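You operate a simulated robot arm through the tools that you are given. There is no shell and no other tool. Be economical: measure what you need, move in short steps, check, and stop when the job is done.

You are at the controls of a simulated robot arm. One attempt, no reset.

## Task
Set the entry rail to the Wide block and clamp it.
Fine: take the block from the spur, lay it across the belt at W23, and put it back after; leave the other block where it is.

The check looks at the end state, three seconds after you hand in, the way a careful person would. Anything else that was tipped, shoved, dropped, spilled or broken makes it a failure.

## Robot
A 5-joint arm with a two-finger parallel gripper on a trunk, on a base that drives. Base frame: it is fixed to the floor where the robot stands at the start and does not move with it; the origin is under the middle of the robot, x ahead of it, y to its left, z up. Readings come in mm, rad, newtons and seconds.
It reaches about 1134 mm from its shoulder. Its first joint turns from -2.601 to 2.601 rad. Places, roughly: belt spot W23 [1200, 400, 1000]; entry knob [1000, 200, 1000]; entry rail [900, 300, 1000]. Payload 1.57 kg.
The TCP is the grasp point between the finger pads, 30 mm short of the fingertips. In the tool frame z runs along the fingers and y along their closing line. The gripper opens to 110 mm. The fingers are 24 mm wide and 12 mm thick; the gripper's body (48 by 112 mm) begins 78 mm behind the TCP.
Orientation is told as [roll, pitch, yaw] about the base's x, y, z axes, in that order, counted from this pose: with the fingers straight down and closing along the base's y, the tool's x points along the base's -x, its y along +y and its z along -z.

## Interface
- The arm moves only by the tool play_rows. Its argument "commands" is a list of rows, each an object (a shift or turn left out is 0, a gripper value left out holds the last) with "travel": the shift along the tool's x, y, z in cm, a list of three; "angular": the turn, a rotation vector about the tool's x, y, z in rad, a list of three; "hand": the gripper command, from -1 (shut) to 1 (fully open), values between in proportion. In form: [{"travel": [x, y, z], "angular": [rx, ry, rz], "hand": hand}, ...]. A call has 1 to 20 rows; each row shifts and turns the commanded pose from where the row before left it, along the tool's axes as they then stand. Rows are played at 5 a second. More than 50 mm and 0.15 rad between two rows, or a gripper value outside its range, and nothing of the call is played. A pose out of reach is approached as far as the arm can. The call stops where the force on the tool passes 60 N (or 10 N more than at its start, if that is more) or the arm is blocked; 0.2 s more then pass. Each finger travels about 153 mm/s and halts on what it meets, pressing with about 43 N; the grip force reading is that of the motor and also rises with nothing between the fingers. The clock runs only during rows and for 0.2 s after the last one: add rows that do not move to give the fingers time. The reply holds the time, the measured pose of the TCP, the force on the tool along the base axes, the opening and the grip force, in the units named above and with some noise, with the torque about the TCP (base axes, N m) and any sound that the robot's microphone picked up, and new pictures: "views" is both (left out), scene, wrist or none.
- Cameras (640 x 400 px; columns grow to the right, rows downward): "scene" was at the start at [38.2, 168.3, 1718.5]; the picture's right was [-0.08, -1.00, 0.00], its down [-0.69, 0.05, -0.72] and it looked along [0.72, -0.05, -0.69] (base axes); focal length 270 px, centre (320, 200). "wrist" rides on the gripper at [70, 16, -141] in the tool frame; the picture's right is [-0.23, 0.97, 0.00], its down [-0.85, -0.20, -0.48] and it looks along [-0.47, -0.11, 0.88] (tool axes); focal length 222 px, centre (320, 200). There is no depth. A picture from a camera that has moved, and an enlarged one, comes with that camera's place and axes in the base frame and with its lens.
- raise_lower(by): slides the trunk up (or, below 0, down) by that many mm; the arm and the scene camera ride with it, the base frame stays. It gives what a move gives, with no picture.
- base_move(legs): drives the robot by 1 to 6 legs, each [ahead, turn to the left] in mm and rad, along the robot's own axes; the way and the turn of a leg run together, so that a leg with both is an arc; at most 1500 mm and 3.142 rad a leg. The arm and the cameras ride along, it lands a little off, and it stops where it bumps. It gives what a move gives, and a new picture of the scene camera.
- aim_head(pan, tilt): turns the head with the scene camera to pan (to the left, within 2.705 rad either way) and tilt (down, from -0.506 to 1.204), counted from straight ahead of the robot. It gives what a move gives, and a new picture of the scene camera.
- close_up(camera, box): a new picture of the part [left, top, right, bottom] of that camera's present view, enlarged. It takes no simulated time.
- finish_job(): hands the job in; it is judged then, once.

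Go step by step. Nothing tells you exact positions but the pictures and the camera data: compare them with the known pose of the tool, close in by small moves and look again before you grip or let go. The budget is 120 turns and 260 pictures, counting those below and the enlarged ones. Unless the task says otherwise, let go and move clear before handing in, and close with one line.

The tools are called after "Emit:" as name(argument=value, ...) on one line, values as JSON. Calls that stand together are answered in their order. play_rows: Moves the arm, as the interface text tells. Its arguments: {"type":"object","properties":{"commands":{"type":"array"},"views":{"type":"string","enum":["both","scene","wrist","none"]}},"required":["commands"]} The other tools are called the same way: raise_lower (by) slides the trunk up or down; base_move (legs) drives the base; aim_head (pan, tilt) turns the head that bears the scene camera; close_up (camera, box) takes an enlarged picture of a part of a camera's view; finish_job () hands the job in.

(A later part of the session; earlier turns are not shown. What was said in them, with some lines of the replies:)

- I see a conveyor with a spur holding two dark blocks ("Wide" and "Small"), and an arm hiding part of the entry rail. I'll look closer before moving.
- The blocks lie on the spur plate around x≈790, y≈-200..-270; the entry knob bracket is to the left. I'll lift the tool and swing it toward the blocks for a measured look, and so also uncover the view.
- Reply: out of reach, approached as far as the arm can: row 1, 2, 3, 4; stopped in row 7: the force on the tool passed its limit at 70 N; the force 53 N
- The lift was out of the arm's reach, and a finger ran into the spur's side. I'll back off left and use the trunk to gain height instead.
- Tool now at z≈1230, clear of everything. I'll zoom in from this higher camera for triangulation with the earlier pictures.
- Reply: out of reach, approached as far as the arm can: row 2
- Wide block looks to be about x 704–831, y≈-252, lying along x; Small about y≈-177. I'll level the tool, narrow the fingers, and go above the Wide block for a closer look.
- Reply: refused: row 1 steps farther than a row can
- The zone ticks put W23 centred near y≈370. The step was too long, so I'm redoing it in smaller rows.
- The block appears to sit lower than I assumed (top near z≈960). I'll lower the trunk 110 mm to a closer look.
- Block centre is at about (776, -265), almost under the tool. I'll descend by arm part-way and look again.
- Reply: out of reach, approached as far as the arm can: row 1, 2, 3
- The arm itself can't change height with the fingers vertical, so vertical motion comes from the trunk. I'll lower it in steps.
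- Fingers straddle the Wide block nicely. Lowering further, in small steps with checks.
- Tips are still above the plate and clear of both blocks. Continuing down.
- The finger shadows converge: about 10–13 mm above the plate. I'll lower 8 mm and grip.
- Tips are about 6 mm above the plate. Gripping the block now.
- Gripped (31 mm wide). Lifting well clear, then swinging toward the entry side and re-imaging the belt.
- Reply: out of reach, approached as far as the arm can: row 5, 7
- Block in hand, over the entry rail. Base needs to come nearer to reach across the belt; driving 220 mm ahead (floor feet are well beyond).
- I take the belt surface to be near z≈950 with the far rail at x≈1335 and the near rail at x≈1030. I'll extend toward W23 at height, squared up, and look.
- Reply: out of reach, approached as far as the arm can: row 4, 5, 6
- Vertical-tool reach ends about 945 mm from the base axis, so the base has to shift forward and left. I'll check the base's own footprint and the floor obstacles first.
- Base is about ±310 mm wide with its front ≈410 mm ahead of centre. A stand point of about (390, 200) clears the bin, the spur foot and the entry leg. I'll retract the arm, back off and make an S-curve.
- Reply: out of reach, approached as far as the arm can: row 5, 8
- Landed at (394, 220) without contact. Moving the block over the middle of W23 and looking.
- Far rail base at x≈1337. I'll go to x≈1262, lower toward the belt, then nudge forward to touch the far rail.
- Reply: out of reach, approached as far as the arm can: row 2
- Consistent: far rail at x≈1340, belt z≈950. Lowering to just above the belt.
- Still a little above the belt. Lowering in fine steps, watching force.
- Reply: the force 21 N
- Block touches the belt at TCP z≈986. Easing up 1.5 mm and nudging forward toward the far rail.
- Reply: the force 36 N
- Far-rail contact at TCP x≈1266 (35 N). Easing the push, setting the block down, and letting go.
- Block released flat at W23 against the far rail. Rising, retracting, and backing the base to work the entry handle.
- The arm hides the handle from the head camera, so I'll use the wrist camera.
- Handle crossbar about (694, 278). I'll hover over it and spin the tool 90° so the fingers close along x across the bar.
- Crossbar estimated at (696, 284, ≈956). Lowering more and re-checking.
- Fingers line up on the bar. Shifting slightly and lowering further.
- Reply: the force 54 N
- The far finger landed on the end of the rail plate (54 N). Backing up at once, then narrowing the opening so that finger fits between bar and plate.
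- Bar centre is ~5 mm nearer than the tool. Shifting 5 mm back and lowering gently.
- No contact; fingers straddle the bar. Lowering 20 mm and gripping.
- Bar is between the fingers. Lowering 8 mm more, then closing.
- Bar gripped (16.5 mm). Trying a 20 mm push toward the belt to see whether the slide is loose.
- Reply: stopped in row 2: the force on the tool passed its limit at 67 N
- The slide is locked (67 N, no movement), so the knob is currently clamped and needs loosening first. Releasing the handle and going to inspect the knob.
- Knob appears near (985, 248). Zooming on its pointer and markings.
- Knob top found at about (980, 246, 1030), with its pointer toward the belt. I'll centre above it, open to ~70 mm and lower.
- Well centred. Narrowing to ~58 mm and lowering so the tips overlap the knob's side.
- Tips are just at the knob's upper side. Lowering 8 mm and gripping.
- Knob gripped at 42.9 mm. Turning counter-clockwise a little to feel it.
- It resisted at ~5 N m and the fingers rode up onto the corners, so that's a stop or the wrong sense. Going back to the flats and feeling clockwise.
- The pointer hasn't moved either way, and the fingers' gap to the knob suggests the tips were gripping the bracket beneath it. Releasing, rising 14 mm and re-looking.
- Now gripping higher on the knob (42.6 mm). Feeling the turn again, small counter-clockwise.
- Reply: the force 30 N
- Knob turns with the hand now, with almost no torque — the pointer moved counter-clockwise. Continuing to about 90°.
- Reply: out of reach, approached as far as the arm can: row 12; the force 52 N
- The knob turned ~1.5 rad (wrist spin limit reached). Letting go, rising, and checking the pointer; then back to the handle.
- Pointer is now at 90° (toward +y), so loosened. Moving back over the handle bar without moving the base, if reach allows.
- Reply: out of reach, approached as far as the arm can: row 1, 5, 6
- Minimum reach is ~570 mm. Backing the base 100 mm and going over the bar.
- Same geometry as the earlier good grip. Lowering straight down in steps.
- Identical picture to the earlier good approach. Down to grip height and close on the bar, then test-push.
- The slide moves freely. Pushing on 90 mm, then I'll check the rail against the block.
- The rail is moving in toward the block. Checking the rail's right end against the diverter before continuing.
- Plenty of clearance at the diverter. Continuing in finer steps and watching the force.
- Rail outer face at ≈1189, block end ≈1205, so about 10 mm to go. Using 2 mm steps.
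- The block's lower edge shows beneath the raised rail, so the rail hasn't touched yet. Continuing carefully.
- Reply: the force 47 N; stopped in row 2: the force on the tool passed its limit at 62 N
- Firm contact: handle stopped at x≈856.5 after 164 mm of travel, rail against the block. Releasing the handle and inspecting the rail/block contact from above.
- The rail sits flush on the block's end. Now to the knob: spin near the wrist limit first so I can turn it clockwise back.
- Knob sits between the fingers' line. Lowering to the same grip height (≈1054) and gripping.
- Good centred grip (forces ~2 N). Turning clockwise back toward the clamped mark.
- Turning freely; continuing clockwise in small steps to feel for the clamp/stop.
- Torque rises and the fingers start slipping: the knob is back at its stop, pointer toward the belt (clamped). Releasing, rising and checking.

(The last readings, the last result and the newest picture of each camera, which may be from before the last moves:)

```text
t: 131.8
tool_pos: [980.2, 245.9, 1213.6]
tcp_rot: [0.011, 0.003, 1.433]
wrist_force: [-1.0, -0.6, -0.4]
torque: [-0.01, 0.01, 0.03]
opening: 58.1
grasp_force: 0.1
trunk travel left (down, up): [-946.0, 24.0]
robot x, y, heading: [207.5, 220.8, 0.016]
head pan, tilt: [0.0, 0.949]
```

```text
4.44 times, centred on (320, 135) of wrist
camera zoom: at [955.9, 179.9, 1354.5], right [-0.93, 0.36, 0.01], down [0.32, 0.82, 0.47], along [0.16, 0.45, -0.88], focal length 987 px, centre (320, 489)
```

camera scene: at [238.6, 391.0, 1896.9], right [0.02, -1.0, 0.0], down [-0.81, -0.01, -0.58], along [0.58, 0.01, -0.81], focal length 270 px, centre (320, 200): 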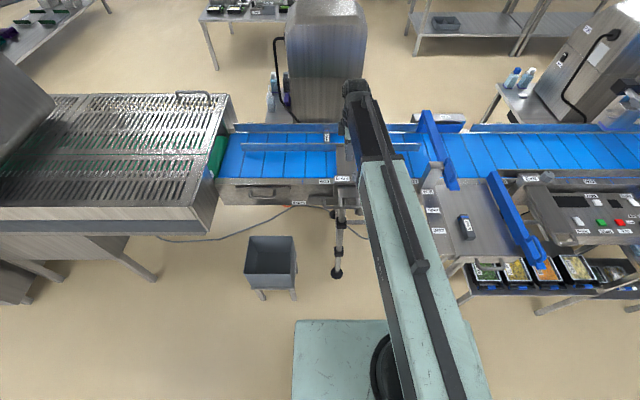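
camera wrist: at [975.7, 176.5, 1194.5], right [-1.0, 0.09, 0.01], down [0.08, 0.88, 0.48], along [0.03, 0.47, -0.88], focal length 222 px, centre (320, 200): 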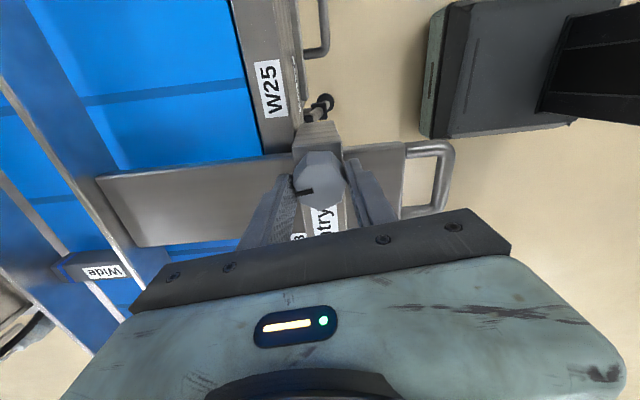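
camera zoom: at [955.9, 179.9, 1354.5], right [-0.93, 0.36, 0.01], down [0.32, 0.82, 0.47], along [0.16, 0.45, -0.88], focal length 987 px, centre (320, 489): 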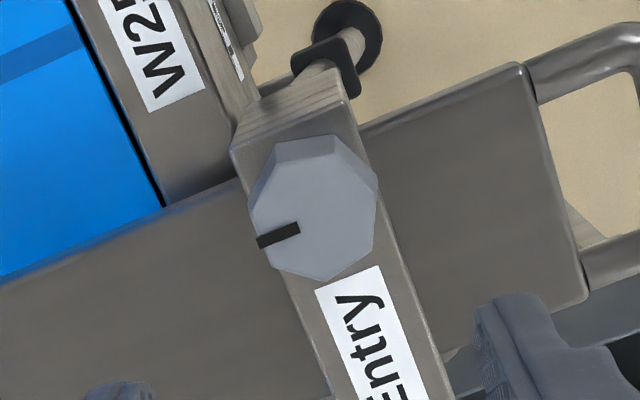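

Clamped as it was at the start (pointer toward the belt), rail still on the block. Next: square the tool, drive up, and fetch the block.

Emit:
play_rows(commands=[{"angular": [0, 0, 0.145]}, {"angular": [0, 0, 0.145]}, {"angular": [0, 0, 0.145]}, {"angular": [0, 0, 0.145]}, {"angular": [0, 0, 0.145]}, {"angular": [0, 0, 0.145]}, {"angular": [0, 0, 0.145]}, {"angular": [0, 0, 0.145]}, {"angular": [0, 0, 0.145]}, {"angular": [0, 0, 0.128]}, {"hand": 0.2}, {}], views="none")

Emit:
base_move(legs=[[180, -0.015]])

```text
t: 134.4
tool_pos: [978.9, 245.8, 1212.2]
tcp_rot: [-0.002, 0.012, -0.003]
wrist_force: [0.3, 0.3, 0.5]
torque: [0.01, -0.01, 0.02]
opening: 65.7
grasp_force: 0.0
trunk travel left (down, up): [-946.0, 24.0]
robot x, y, heading: [207.2, 221.8, 0.014]
head pan, tilt: [0.0, 0.949]
```

```text
t: 135.9
tool_pos: [1161.2, 232.8, 1212.3]
tcp_rot: [-0.001, 0.01, -0.02]
wrist_force: [0.0, -0.7, -0.6]
torque: [-0.01, 0.02, -0.01]
opening: 65.9
grasp_force: 0.0
trunk travel left (down, up): [-946.0, 24.0]
robot x, y, heading: [391.3, 226.7, -0.004]
head pan, tilt: [0.0, 0.949]
camera scene: at [422.2, 393.7, 1916.9], right [-0.01, -1.0, 0.0], down [-0.81, 0.01, -0.58], along [0.58, 0.0, -0.81], focal length 270 px, centre (320, 200)
```

scene: 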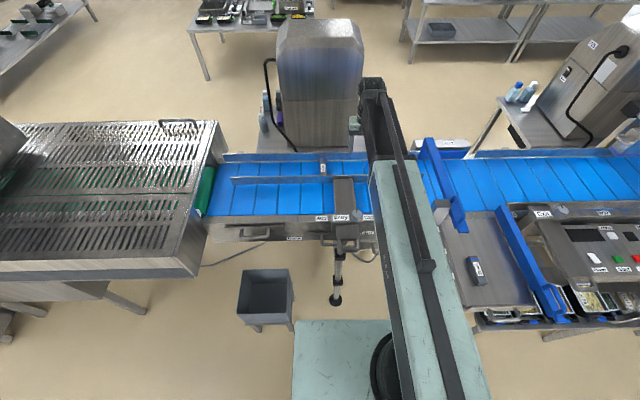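

Base at (391, 227). Moving over the block.

Emit:
play_rows(commands=[{"travel": [-2.6, 3.5, 0], "angular": [0, -0.01, -0.02]}, {"travel": [-2.6, 3.5, 0]}, {"travel": [-2.6, 3.5, 0]}, {"travel": [-2.6, 3.4, 0]}, {}], views="none")

Emit:
raise_lower(by=-130)

Emit:
close_up(camera="wrist", box=[160, 0, 480, 240])

Emit:
close_up(camera="scene", box=[250, 70, 410, 170])

```text
t: 137.2
tool_pos: [1263.6, 370.2, 1213.6]
tcp_rot: [-0.001, 0.002, 0.001]
wrist_force: [0.5, -0.3, 0.3]
torque: [-0.01, 0.0, -0.03]
opening: 65.8
grasp_force: 0.1
out of reach, approached as far as the arm can: row 3
trunk travel left (down, up): [-946.0, 24.0]
robot x, y, heading: [394.0, 222.0, -0.008]
head pan, tilt: [0.0, 0.949]
```

```text
t: 138.7
tool_pos: [1262.3, 369.7, 1083.5]
tcp_rot: [-0.001, 0.001, -0.001]
wrist_force: [-0.4, 0.5, 0.2]
torque: [-0.01, 0.03, 0.01]
opening: 65.9
grasp_force: 0.1
trunk travel left (down, up): [-816.0, 154.0]
robot x, y, heading: [390.4, 225.6, -0.016]
head pan, tilt: [0.0, 0.949]
```

```text
1.67 times, centred on (320, 120) of wrist
camera zoom: at [1193.4, 386.4, 1224.3], right [0.23, 0.97, 0.0], down [0.86, -0.2, 0.48], along [0.46, -0.11, -0.88], focal length 370 px, centre (320, 333)
```

zoom: 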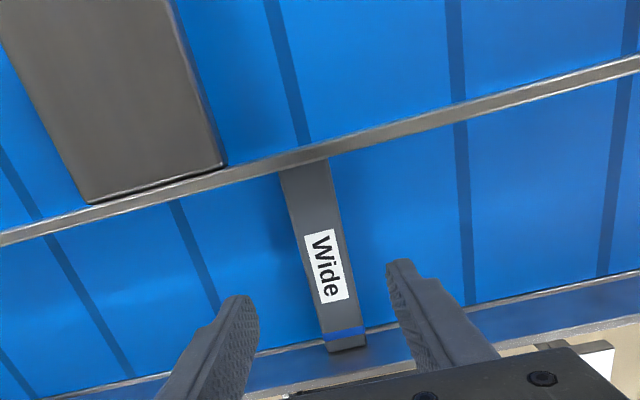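

```text
4.00 times, centred on (330, 120) of scene
camera zoom: at [420.4, 393.6, 1787.0], right [-0.01, -1.0, 0.0], down [-0.81, 0.01, -0.58], along [0.58, 0.0, -0.81], focal length 1082 px, centre (280, 520)
```

zoom: 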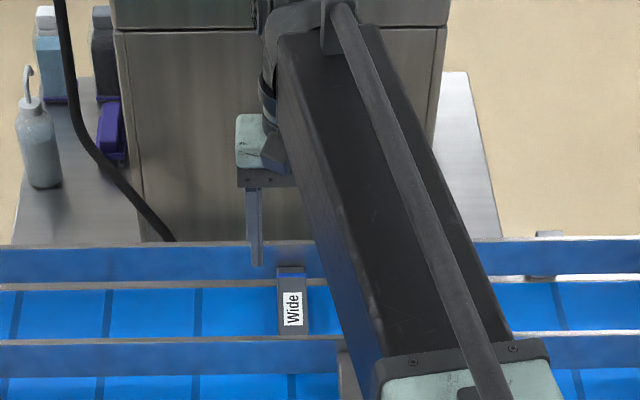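

Block sits exactly between the two rails. Lowering around it.

Emit:
raise_lower(by=-60)

Emit:
close_up(camera="wrist", box=[160, 0, 480, 240])

Emit:
raise_lower(by=-25)

Emit:
raise_lower(by=-10)

Emit:
close_up(camera="wrist", box=[160, 0, 480, 240])

```text
t: 139.7
tool_pos: [1263.0, 369.1, 1023.8]
tcp_rot: [-0.002, 0.001, 0.0]
wrist_force: [-0.5, 0.5, 0.4]
torque: [-0.01, -0.01, 0.04]
opening: 65.8
grasp_force: 0.0
trunk travel left (down, up): [-756.0, 214.0]
robot x, y, heading: [389.0, 216.0, -0.008]
head pan, tilt: [0.0, 0.949]
```

```text
1.67 times, centred on (320, 120) of wrist
camera zoom: at [1193.4, 386.4, 1164.3], right [0.23, 0.97, 0.0], down [0.86, -0.2, 0.48], along [0.46, -0.11, -0.88], focal length 370 px, centre (320, 333)
```

zoom: 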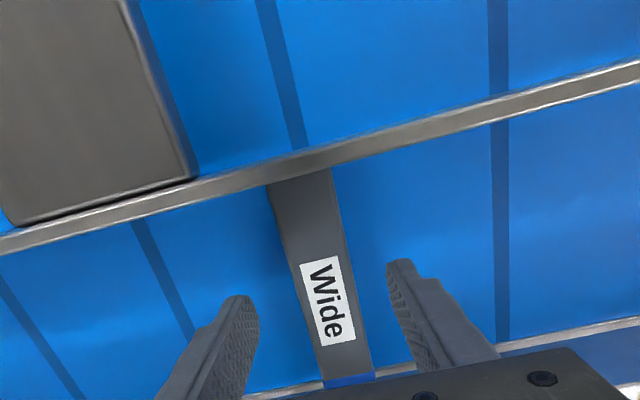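

```text
t: 140.4
tool_pos: [1263.1, 370.0, 998.3]
tcp_rot: [0.001, 0.003, 0.002]
wrist_force: [-0.4, 0.3, 0.1]
torque: [0.0, 0.0, 0.0]
opening: 65.7
grasp_force: 0.1
trunk travel left (down, up): [-731.0, 239.0]
robot x, y, heading: [391.5, 222.4, -0.01]
head pan, tilt: [0.0, 0.949]
```

```text
t: 141.0
tool_pos: [1263.5, 370.1, 988.4]
tcp_rot: [-0.003, 0.002, 0.001]
wrist_force: [-0.2, -0.7, 0.5]
torque: [-0.01, -0.02, -0.03]
opening: 66.0
grasp_force: 0.3
trunk travel left (down, up): [-721.0, 249.0]
robot x, y, heading: [392.3, 220.6, -0.012]
head pan, tilt: [0.0, 0.949]
```

```text
1.67 times, centred on (320, 120) of wrist
camera zoom: at [1193.4, 386.5, 1129.3], right [0.23, 0.97, 0.0], down [0.86, -0.2, 0.48], along [0.46, -0.11, -0.88], focal length 370 px, centre (320, 333)
```

zoom: 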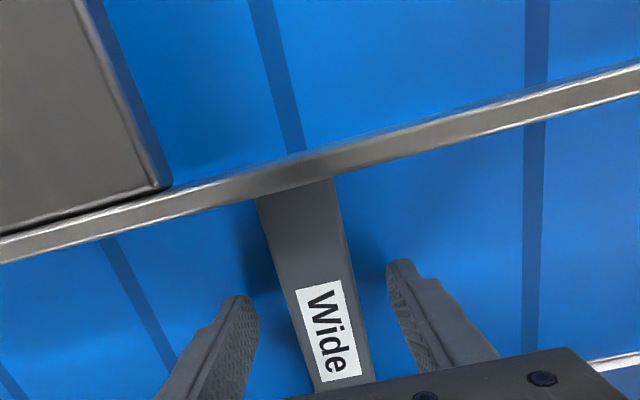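

Aligned. Matching my original grip spot (+3 mm), closing, then lifting slowly to make sure it isn't wedged.

Emit:
play_rows(commands=[{"travel": [-0.3, 0.1, 0]}, {"hand": -0.2}, {"hand": -0.4}, {"hand": -1}, {}, {}], views="none")

Emit:
raise_lower(by=8)

Emit:
raise_lower(by=30)

Emit:
close_up(camera="wrist", box=[160, 0, 480, 240])

```text
t: 142.4
tool_pos: [1266.3, 371.4, 987.2]
tcp_rot: [-0.001, 0.002, 0.0]
wrist_force: [0.7, 2.0, -0.5]
torque: [0.06, -0.03, 0.35]
opening: 31.2
grasp_force: 40.0
trunk travel left (down, up): [-721.0, 249.0]
robot x, y, heading: [393.9, 222.2, -0.005]
head pan, tilt: [0.0, 0.949]
```

```text
t: 143.0
tool_pos: [1265.3, 370.9, 996.7]
tcp_rot: [-0.002, 0.003, 0.001]
wrist_force: [-1.0, -0.2, -0.2]
torque: [-0.02, 0.17, 0.23]
opening: 31.4
grasp_force: 40.2
trunk travel left (down, up): [-729.0, 241.0]
robot x, y, heading: [393.1, 219.2, -0.004]
head pan, tilt: [0.0, 0.949]
```

```text
t: 143.7
tool_pos: [1266.9, 370.4, 1026.1]
tcp_rot: [0.0, 0.0, 0.0]
wrist_force: [-1.5, 0.1, 3.0]
torque: [0.02, -0.01, 0.23]
opening: 31.4
grasp_force: 40.3
trunk travel left (down, up): [-759.0, 211.0]
robot x, y, heading: [387.3, 225.8, -0.006]
head pan, tilt: [0.0, 0.949]
```

```text
1.67 times, centred on (320, 120) of wrist
camera zoom: at [1196.1, 388.1, 1167.8], right [0.23, 0.97, 0.0], down [0.86, -0.2, 0.48], along [0.47, -0.11, -0.88], focal length 370 px, centre (320, 333)
```

zoom: 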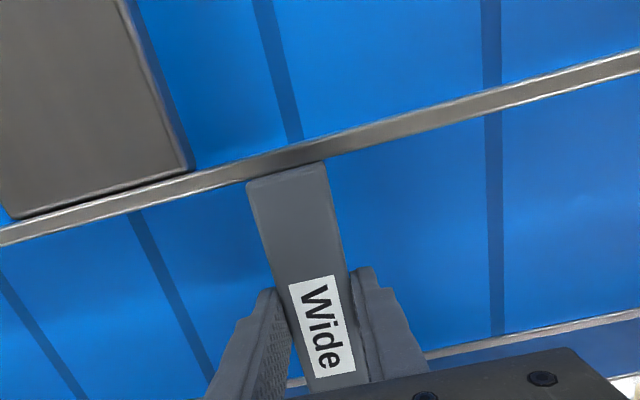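

The block came up freely and the rail stayed put. Lifting fully, retracting, and retracing the base path to the spur side.

Emit:
raise_lower(by=200)

Emit:
play_rows(commands=[{"travel": [2.4, -2.1, 0]}, {"travel": [2.4, -2.1, 0]}, {"travel": [2.4, -2.1, 0]}, {"travel": [2.4, -2.1, 0]}, {"travel": [2.4, -2.1, 0]}, {"travel": [2.4, -2.1, 0]}, {"travel": [2.4, -2.1, 0]}, {}], views="none")

Emit:
base_move(legs=[[-237, 0.904], [-237, -0.904]])

```text
t: 145.9
tool_pos: [1266.2, 371.0, 1225.5]
tcp_rot: [-0.001, 0.003, -0.001]
wrist_force: [-0.4, 0.3, -1.5]
torque: [-0.01, 0.01, 0.03]
opening: 31.0
grasp_force: 39.8
trunk travel left (down, up): [-959.0, 11.0]
robot x, y, heading: [389.4, 223.3, -0.003]
head pan, tilt: [0.0, 0.949]
```

```text
t: 147.7
tool_pos: [1099.1, 221.7, 1225.7]
tcp_rot: [-0.002, 0.002, 0.0]
wrist_force: [-0.8, 0.2, -1.2]
torque: [0.01, 0.05, 0.0]
opening: 31.4
grasp_force: 40.3
trunk travel left (down, up): [-959.0, 11.0]
robot x, y, heading: [388.9, 220.1, -0.008]
head pan, tilt: [0.0, 0.949]
```

```text
t: 152.7
tool_pos: [672.8, 17.7, 1227.2]
tcp_rot: [0.001, 0.002, -0.009]
wrist_force: [-0.1, -0.8, -1.9]
torque: [0.06, 0.02, -0.03]
opening: 31.2
grasp_force: 40.0
trunk travel left (down, up): [-959.0, 11.0]
robot x, y, heading: [-36.5, 24.9, -0.003]
head pan, tilt: [0.0, 0.949]
camera scene: at [-4.4, 193.8, 1930.3], right [-0.01, -1.0, 0.0], down [-0.81, 0.01, -0.58], along [0.58, 0.0, -0.81], focal length 270 px, centre (320, 200)
```

scene: 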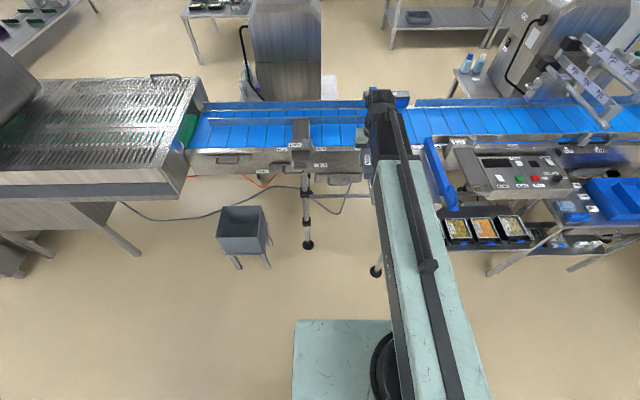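

At (-36, 25). Moving the block back above its original spot on the spur.

Emit:
play_rows(commands=[{"travel": [-1.51, -4.04, 0], "angular": [0, 0, 0.018]}, {"travel": [-1.51, -4.04, 0]}, {"travel": [-1.51, -4.04, 0]}, {"travel": [-1.51, -4.04, 0]}, {"travel": [-1.51, -4.04, 0]}, {"travel": [-1.51, -4.04, 0]}, {"travel": [-1.51, -4.04, 0]}, {}], views="wrist")

```text
t: 154.5
tool_pos: [770.4, -268.5, 1226.0]
tcp_rot: [-0.001, 0.003, -0.026]
wrist_force: [0.2, -1.2, -0.8]
torque: [-0.01, 0.01, -0.01]
opening: 31.4
grasp_force: 40.3
trunk travel left (down, up): [-959.0, 11.0]
robot x, y, heading: [-34.2, 25.7, -0.007]
head pan, tilt: [0.0, 0.949]
camera wrist: at [702.4, -249.3, 1367.3], right [0.25, 0.97, 0.0], down [0.85, -0.22, 0.48], along [0.46, -0.12, -0.88], focal length 222 px, centre (320, 200)
```

wrist: 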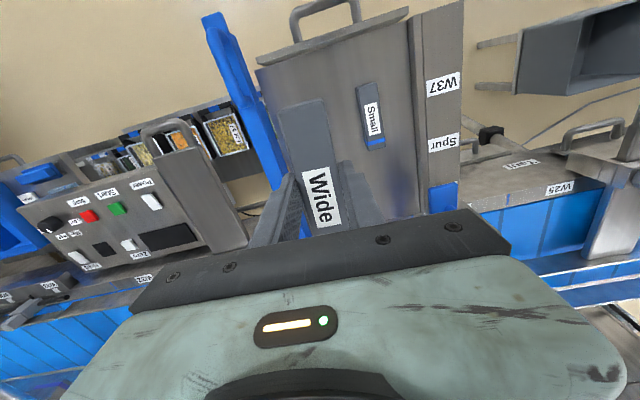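

Correcting to (778, -265) and lowering to compare with my lift-off picture.

Emit:
play_rows(commands=[{"travel": [-0.8, 0.35, 0]}, {}], views="none")

Emit:
raise_lower(by=-211)

Emit:
close_up(camera="wrist", box=[160, 0, 480, 240])

```text
t: 155.1
tool_pos: [779.9, -264.6, 1226.4]
tcp_rot: [-0.002, 0.002, -0.027]
wrist_force: [-0.2, 1.0, -0.6]
torque: [-0.01, 0.02, 0.02]
opening: 31.0
grasp_force: 39.6
trunk travel left (down, up): [-959.0, 11.0]
robot x, y, heading: [-33.5, 30.5, -0.015]
head pan, tilt: [0.0, 0.949]
```

```text
t: 157.4
tool_pos: [779.8, -264.7, 1015.4]
tcp_rot: [-0.002, 0.002, -0.025]
wrist_force: [0.1, -0.2, -1.2]
torque: [0.0, -0.03, 0.02]
opening: 31.2
grasp_force: 40.0
trunk travel left (down, up): [-748.0, 222.0]
robot x, y, heading: [-34.4, 25.7, -0.011]
head pan, tilt: [0.0, 0.949]
```

```text
1.67 times, centred on (320, 120) of wrist
camera zoom: at [710.5, -246.4, 1156.2], right [0.25, 0.97, 0.0], down [0.85, -0.22, 0.48], along [0.46, -0.12, -0.88], focal length 370 px, centre (320, 333)
```

zoom: 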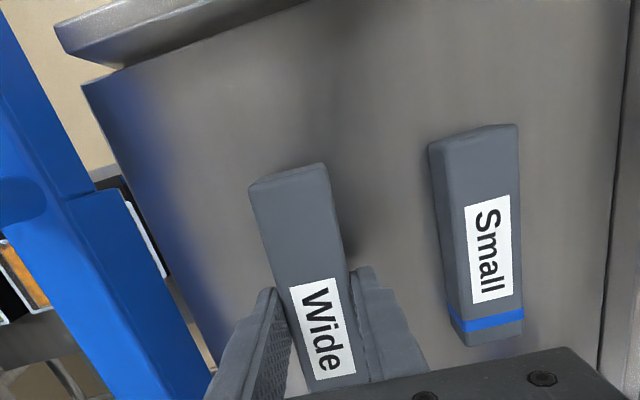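

Virtually identical to the lift-off picture. Lowering to the plate (≈985–986) in fine steps and releasing.

Emit:
raise_lower(by=-26)

Emit:
raise_lower(by=-2)

Emit:
raise_lower(by=-2)

```text
t: 158.1
tool_pos: [780.5, -264.6, 988.0]
tcp_rot: [-0.002, 0.002, -0.026]
wrist_force: [-0.8, 0.0, -1.0]
torque: [0.03, 0.04, 0.02]
opening: 31.6
grasp_force: 39.7
trunk travel left (down, up): [-722.0, 248.0]
robot x, y, heading: [-34.5, 26.9, -0.007]
head pan, tilt: [0.0, 0.949]
```

```text
t: 158.6
tool_pos: [779.3, -264.8, 987.3]
tcp_rot: [-0.001, 0.0, -0.026]
wrist_force: [5.4, -1.2, 14.7]
torque: [0.03, 0.6, 0.03]
opening: 31.5
grasp_force: 40.1
trunk travel left (down, up): [-720.0, 250.0]
robot x, y, heading: [-33.8, 22.9, -0.008]
head pan, tilt: [0.0, 0.949]
```

```text
t: 159.2
tool_pos: [777.7, -266.0, 987.0]
tcp_rot: [-0.002, -0.002, -0.026]
wrist_force: [12.5, -3.8, 34.2]
torque: [-0.07, -0.36, 0.01]
opening: 31.0
grasp_force: 40.2
trunk travel left (down, up): [-718.0, 252.0]
robot x, y, heading: [-33.9, 24.7, -0.007]
head pan, tilt: [0.0, 0.949]
```

In contact with the plate. Easing off 2 mm, then opening and rising.

Emit:
raise_lower(by=2)

Emit:
play_rows(commands=[{"hand": -0.3}, {"hand": 0.0}, {"hand": 0.2}, {}, {}], views="none")

Emit:
raise_lower(by=60)

Emit:
raise_lower(by=180)

Emit:
play_rows(commands=[{"travel": [4, 1, 0]}, {"travel": [4, 1, 0]}, {}], views="both")

```text
t: 159.7
tool_pos: [778.8, -266.1, 987.9]
tcp_rot: [-0.001, 0.002, -0.024]
wrist_force: [-0.4, -1.0, 3.7]
torque: [0.0, -0.42, 0.0]
opening: 31.3
grasp_force: 40.0
trunk travel left (down, up): [-720.0, 250.0]
robot x, y, heading: [-30.8, 24.9, -0.005]
head pan, tilt: [0.0, 0.949]
```

```text
t: 160.9
tool_pos: [779.9, -265.5, 987.7]
tcp_rot: [-0.001, 0.002, -0.026]
wrist_force: [0.2, -0.1, 0.3]
torque: [-0.02, 0.0, 0.01]
opening: 66.1
grasp_force: 0.0
trunk travel left (down, up): [-720.0, 250.0]
robot x, y, heading: [-38.0, 23.7, -0.009]
head pan, tilt: [0.0, 0.949]
```

```text
t: 161.9
tool_pos: [779.8, -264.7, 1047.1]
tcp_rot: [-0.004, 0.003, -0.026]
wrist_force: [-1.3, 0.1, 0.0]
torque: [0.01, 0.0, -0.03]
opening: 66.1
grasp_force: 0.0
trunk travel left (down, up): [-780.0, 190.0]
robot x, y, heading: [-32.6, 25.9, -0.01]
head pan, tilt: [0.0, 0.949]
```

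```text
t: 163.9
tool_pos: [778.9, -265.6, 1227.5]
tcp_rot: [-0.003, 0.002, -0.026]
wrist_force: [0.3, -0.2, 0.4]
torque: [0.0, -0.03, -0.02]
opening: 66.2
grasp_force: 0.2
trunk travel left (down, up): [-960.0, 10.0]
robot x, y, heading: [-33.8, 26.9, -0.011]
head pan, tilt: [0.0, 0.949]
```

```text
t: 164.7
tool_pos: [698.9, -245.6, 1226.6]
tcp_rot: [-0.002, 0.003, -0.026]
wrist_force: [-0.3, 0.2, -0.3]
torque: [-0.02, -0.03, 0.02]
opening: 65.8
grasp_force: 0.0
trunk travel left (down, up): [-960.0, 10.0]
robot x, y, heading: [-32.2, 23.1, -0.007]
head pan, tilt: [0.0, 0.949]
camera scene: at [-3.7, 196.3, 1931.0], right [-0.01, -1.0, 0.0], down [-0.81, 0.01, -0.58], along [0.58, 0.0, -0.81], focal length 270 px, centre (320, 200)
camera wrist: at [628.2, -226.9, 1368.1], right [0.25, 0.97, 0.0], down [0.85, -0.22, 0.48], along [0.46, -0.12, -0.88], focal length 222 px, centre (320, 200)
```

scene: 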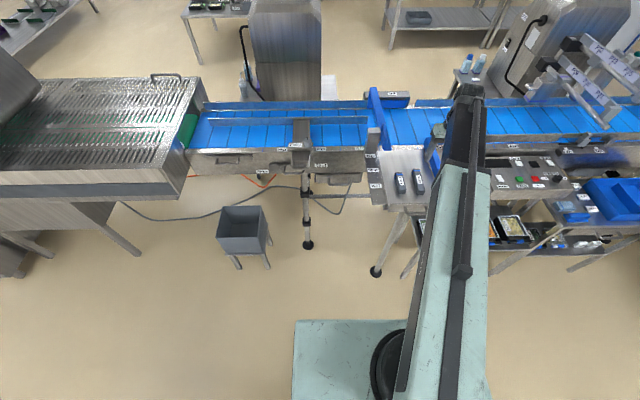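
wrist: 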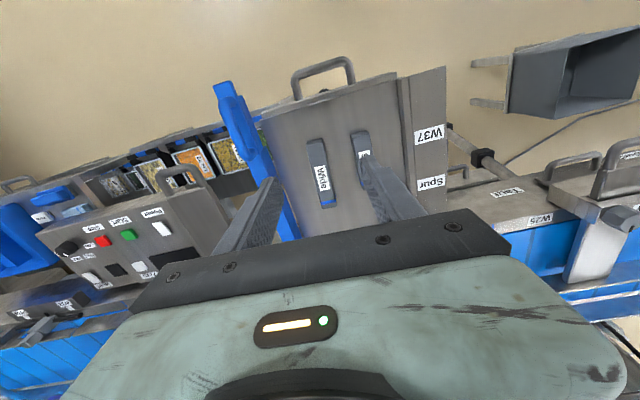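

Emit:
close_up(camera="scene", box=[190, 80, 350, 180])

Emit:
close_up(camera="scene", box=[280, 80, 440, 210])

```text
4.00 times, centred on (270, 130) of scene
camera zoom: at [-3.7, 196.3, 1931.0], right [-0.01, -1.0, 0.0], down [-0.81, 0.01, -0.58], along [0.58, 0.0, -0.81], focal length 1082 px, centre (520, 480)
```

zoom: 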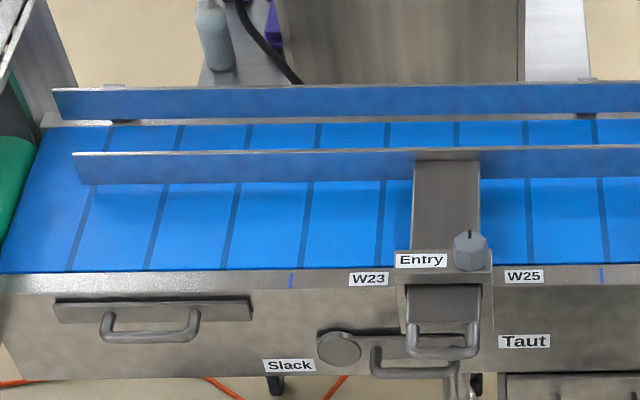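

```text
3.08 times, centred on (360, 145) of scene
camera zoom: at [-3.7, 196.3, 1931.0], right [-0.01, -1.0, 0.0], down [-0.81, 0.01, -0.58], along [0.58, 0.0, -0.81], focal length 832 px, centre (197, 369)
```

zoom: 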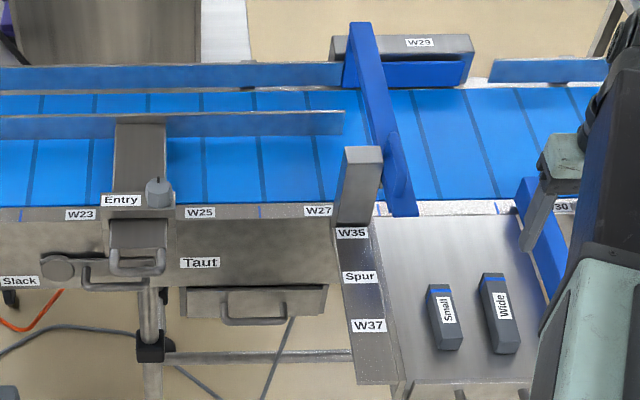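

The rail is set parallel at the block's length, the knob pointer is back on the mark where it held the rail at the start, both blocks are on the spur, and the arm is clear. Handing in.

Emit:
finish_job()

```text
The job is handed in.
```

The entry rail is set to the Wide block's length and clamped. The Wide block is back on the spur and the Small block was not touched. I judged the clamp by the knob reaching its stop and its pointer returning to its starting direction; I did not push the rail again to test it.
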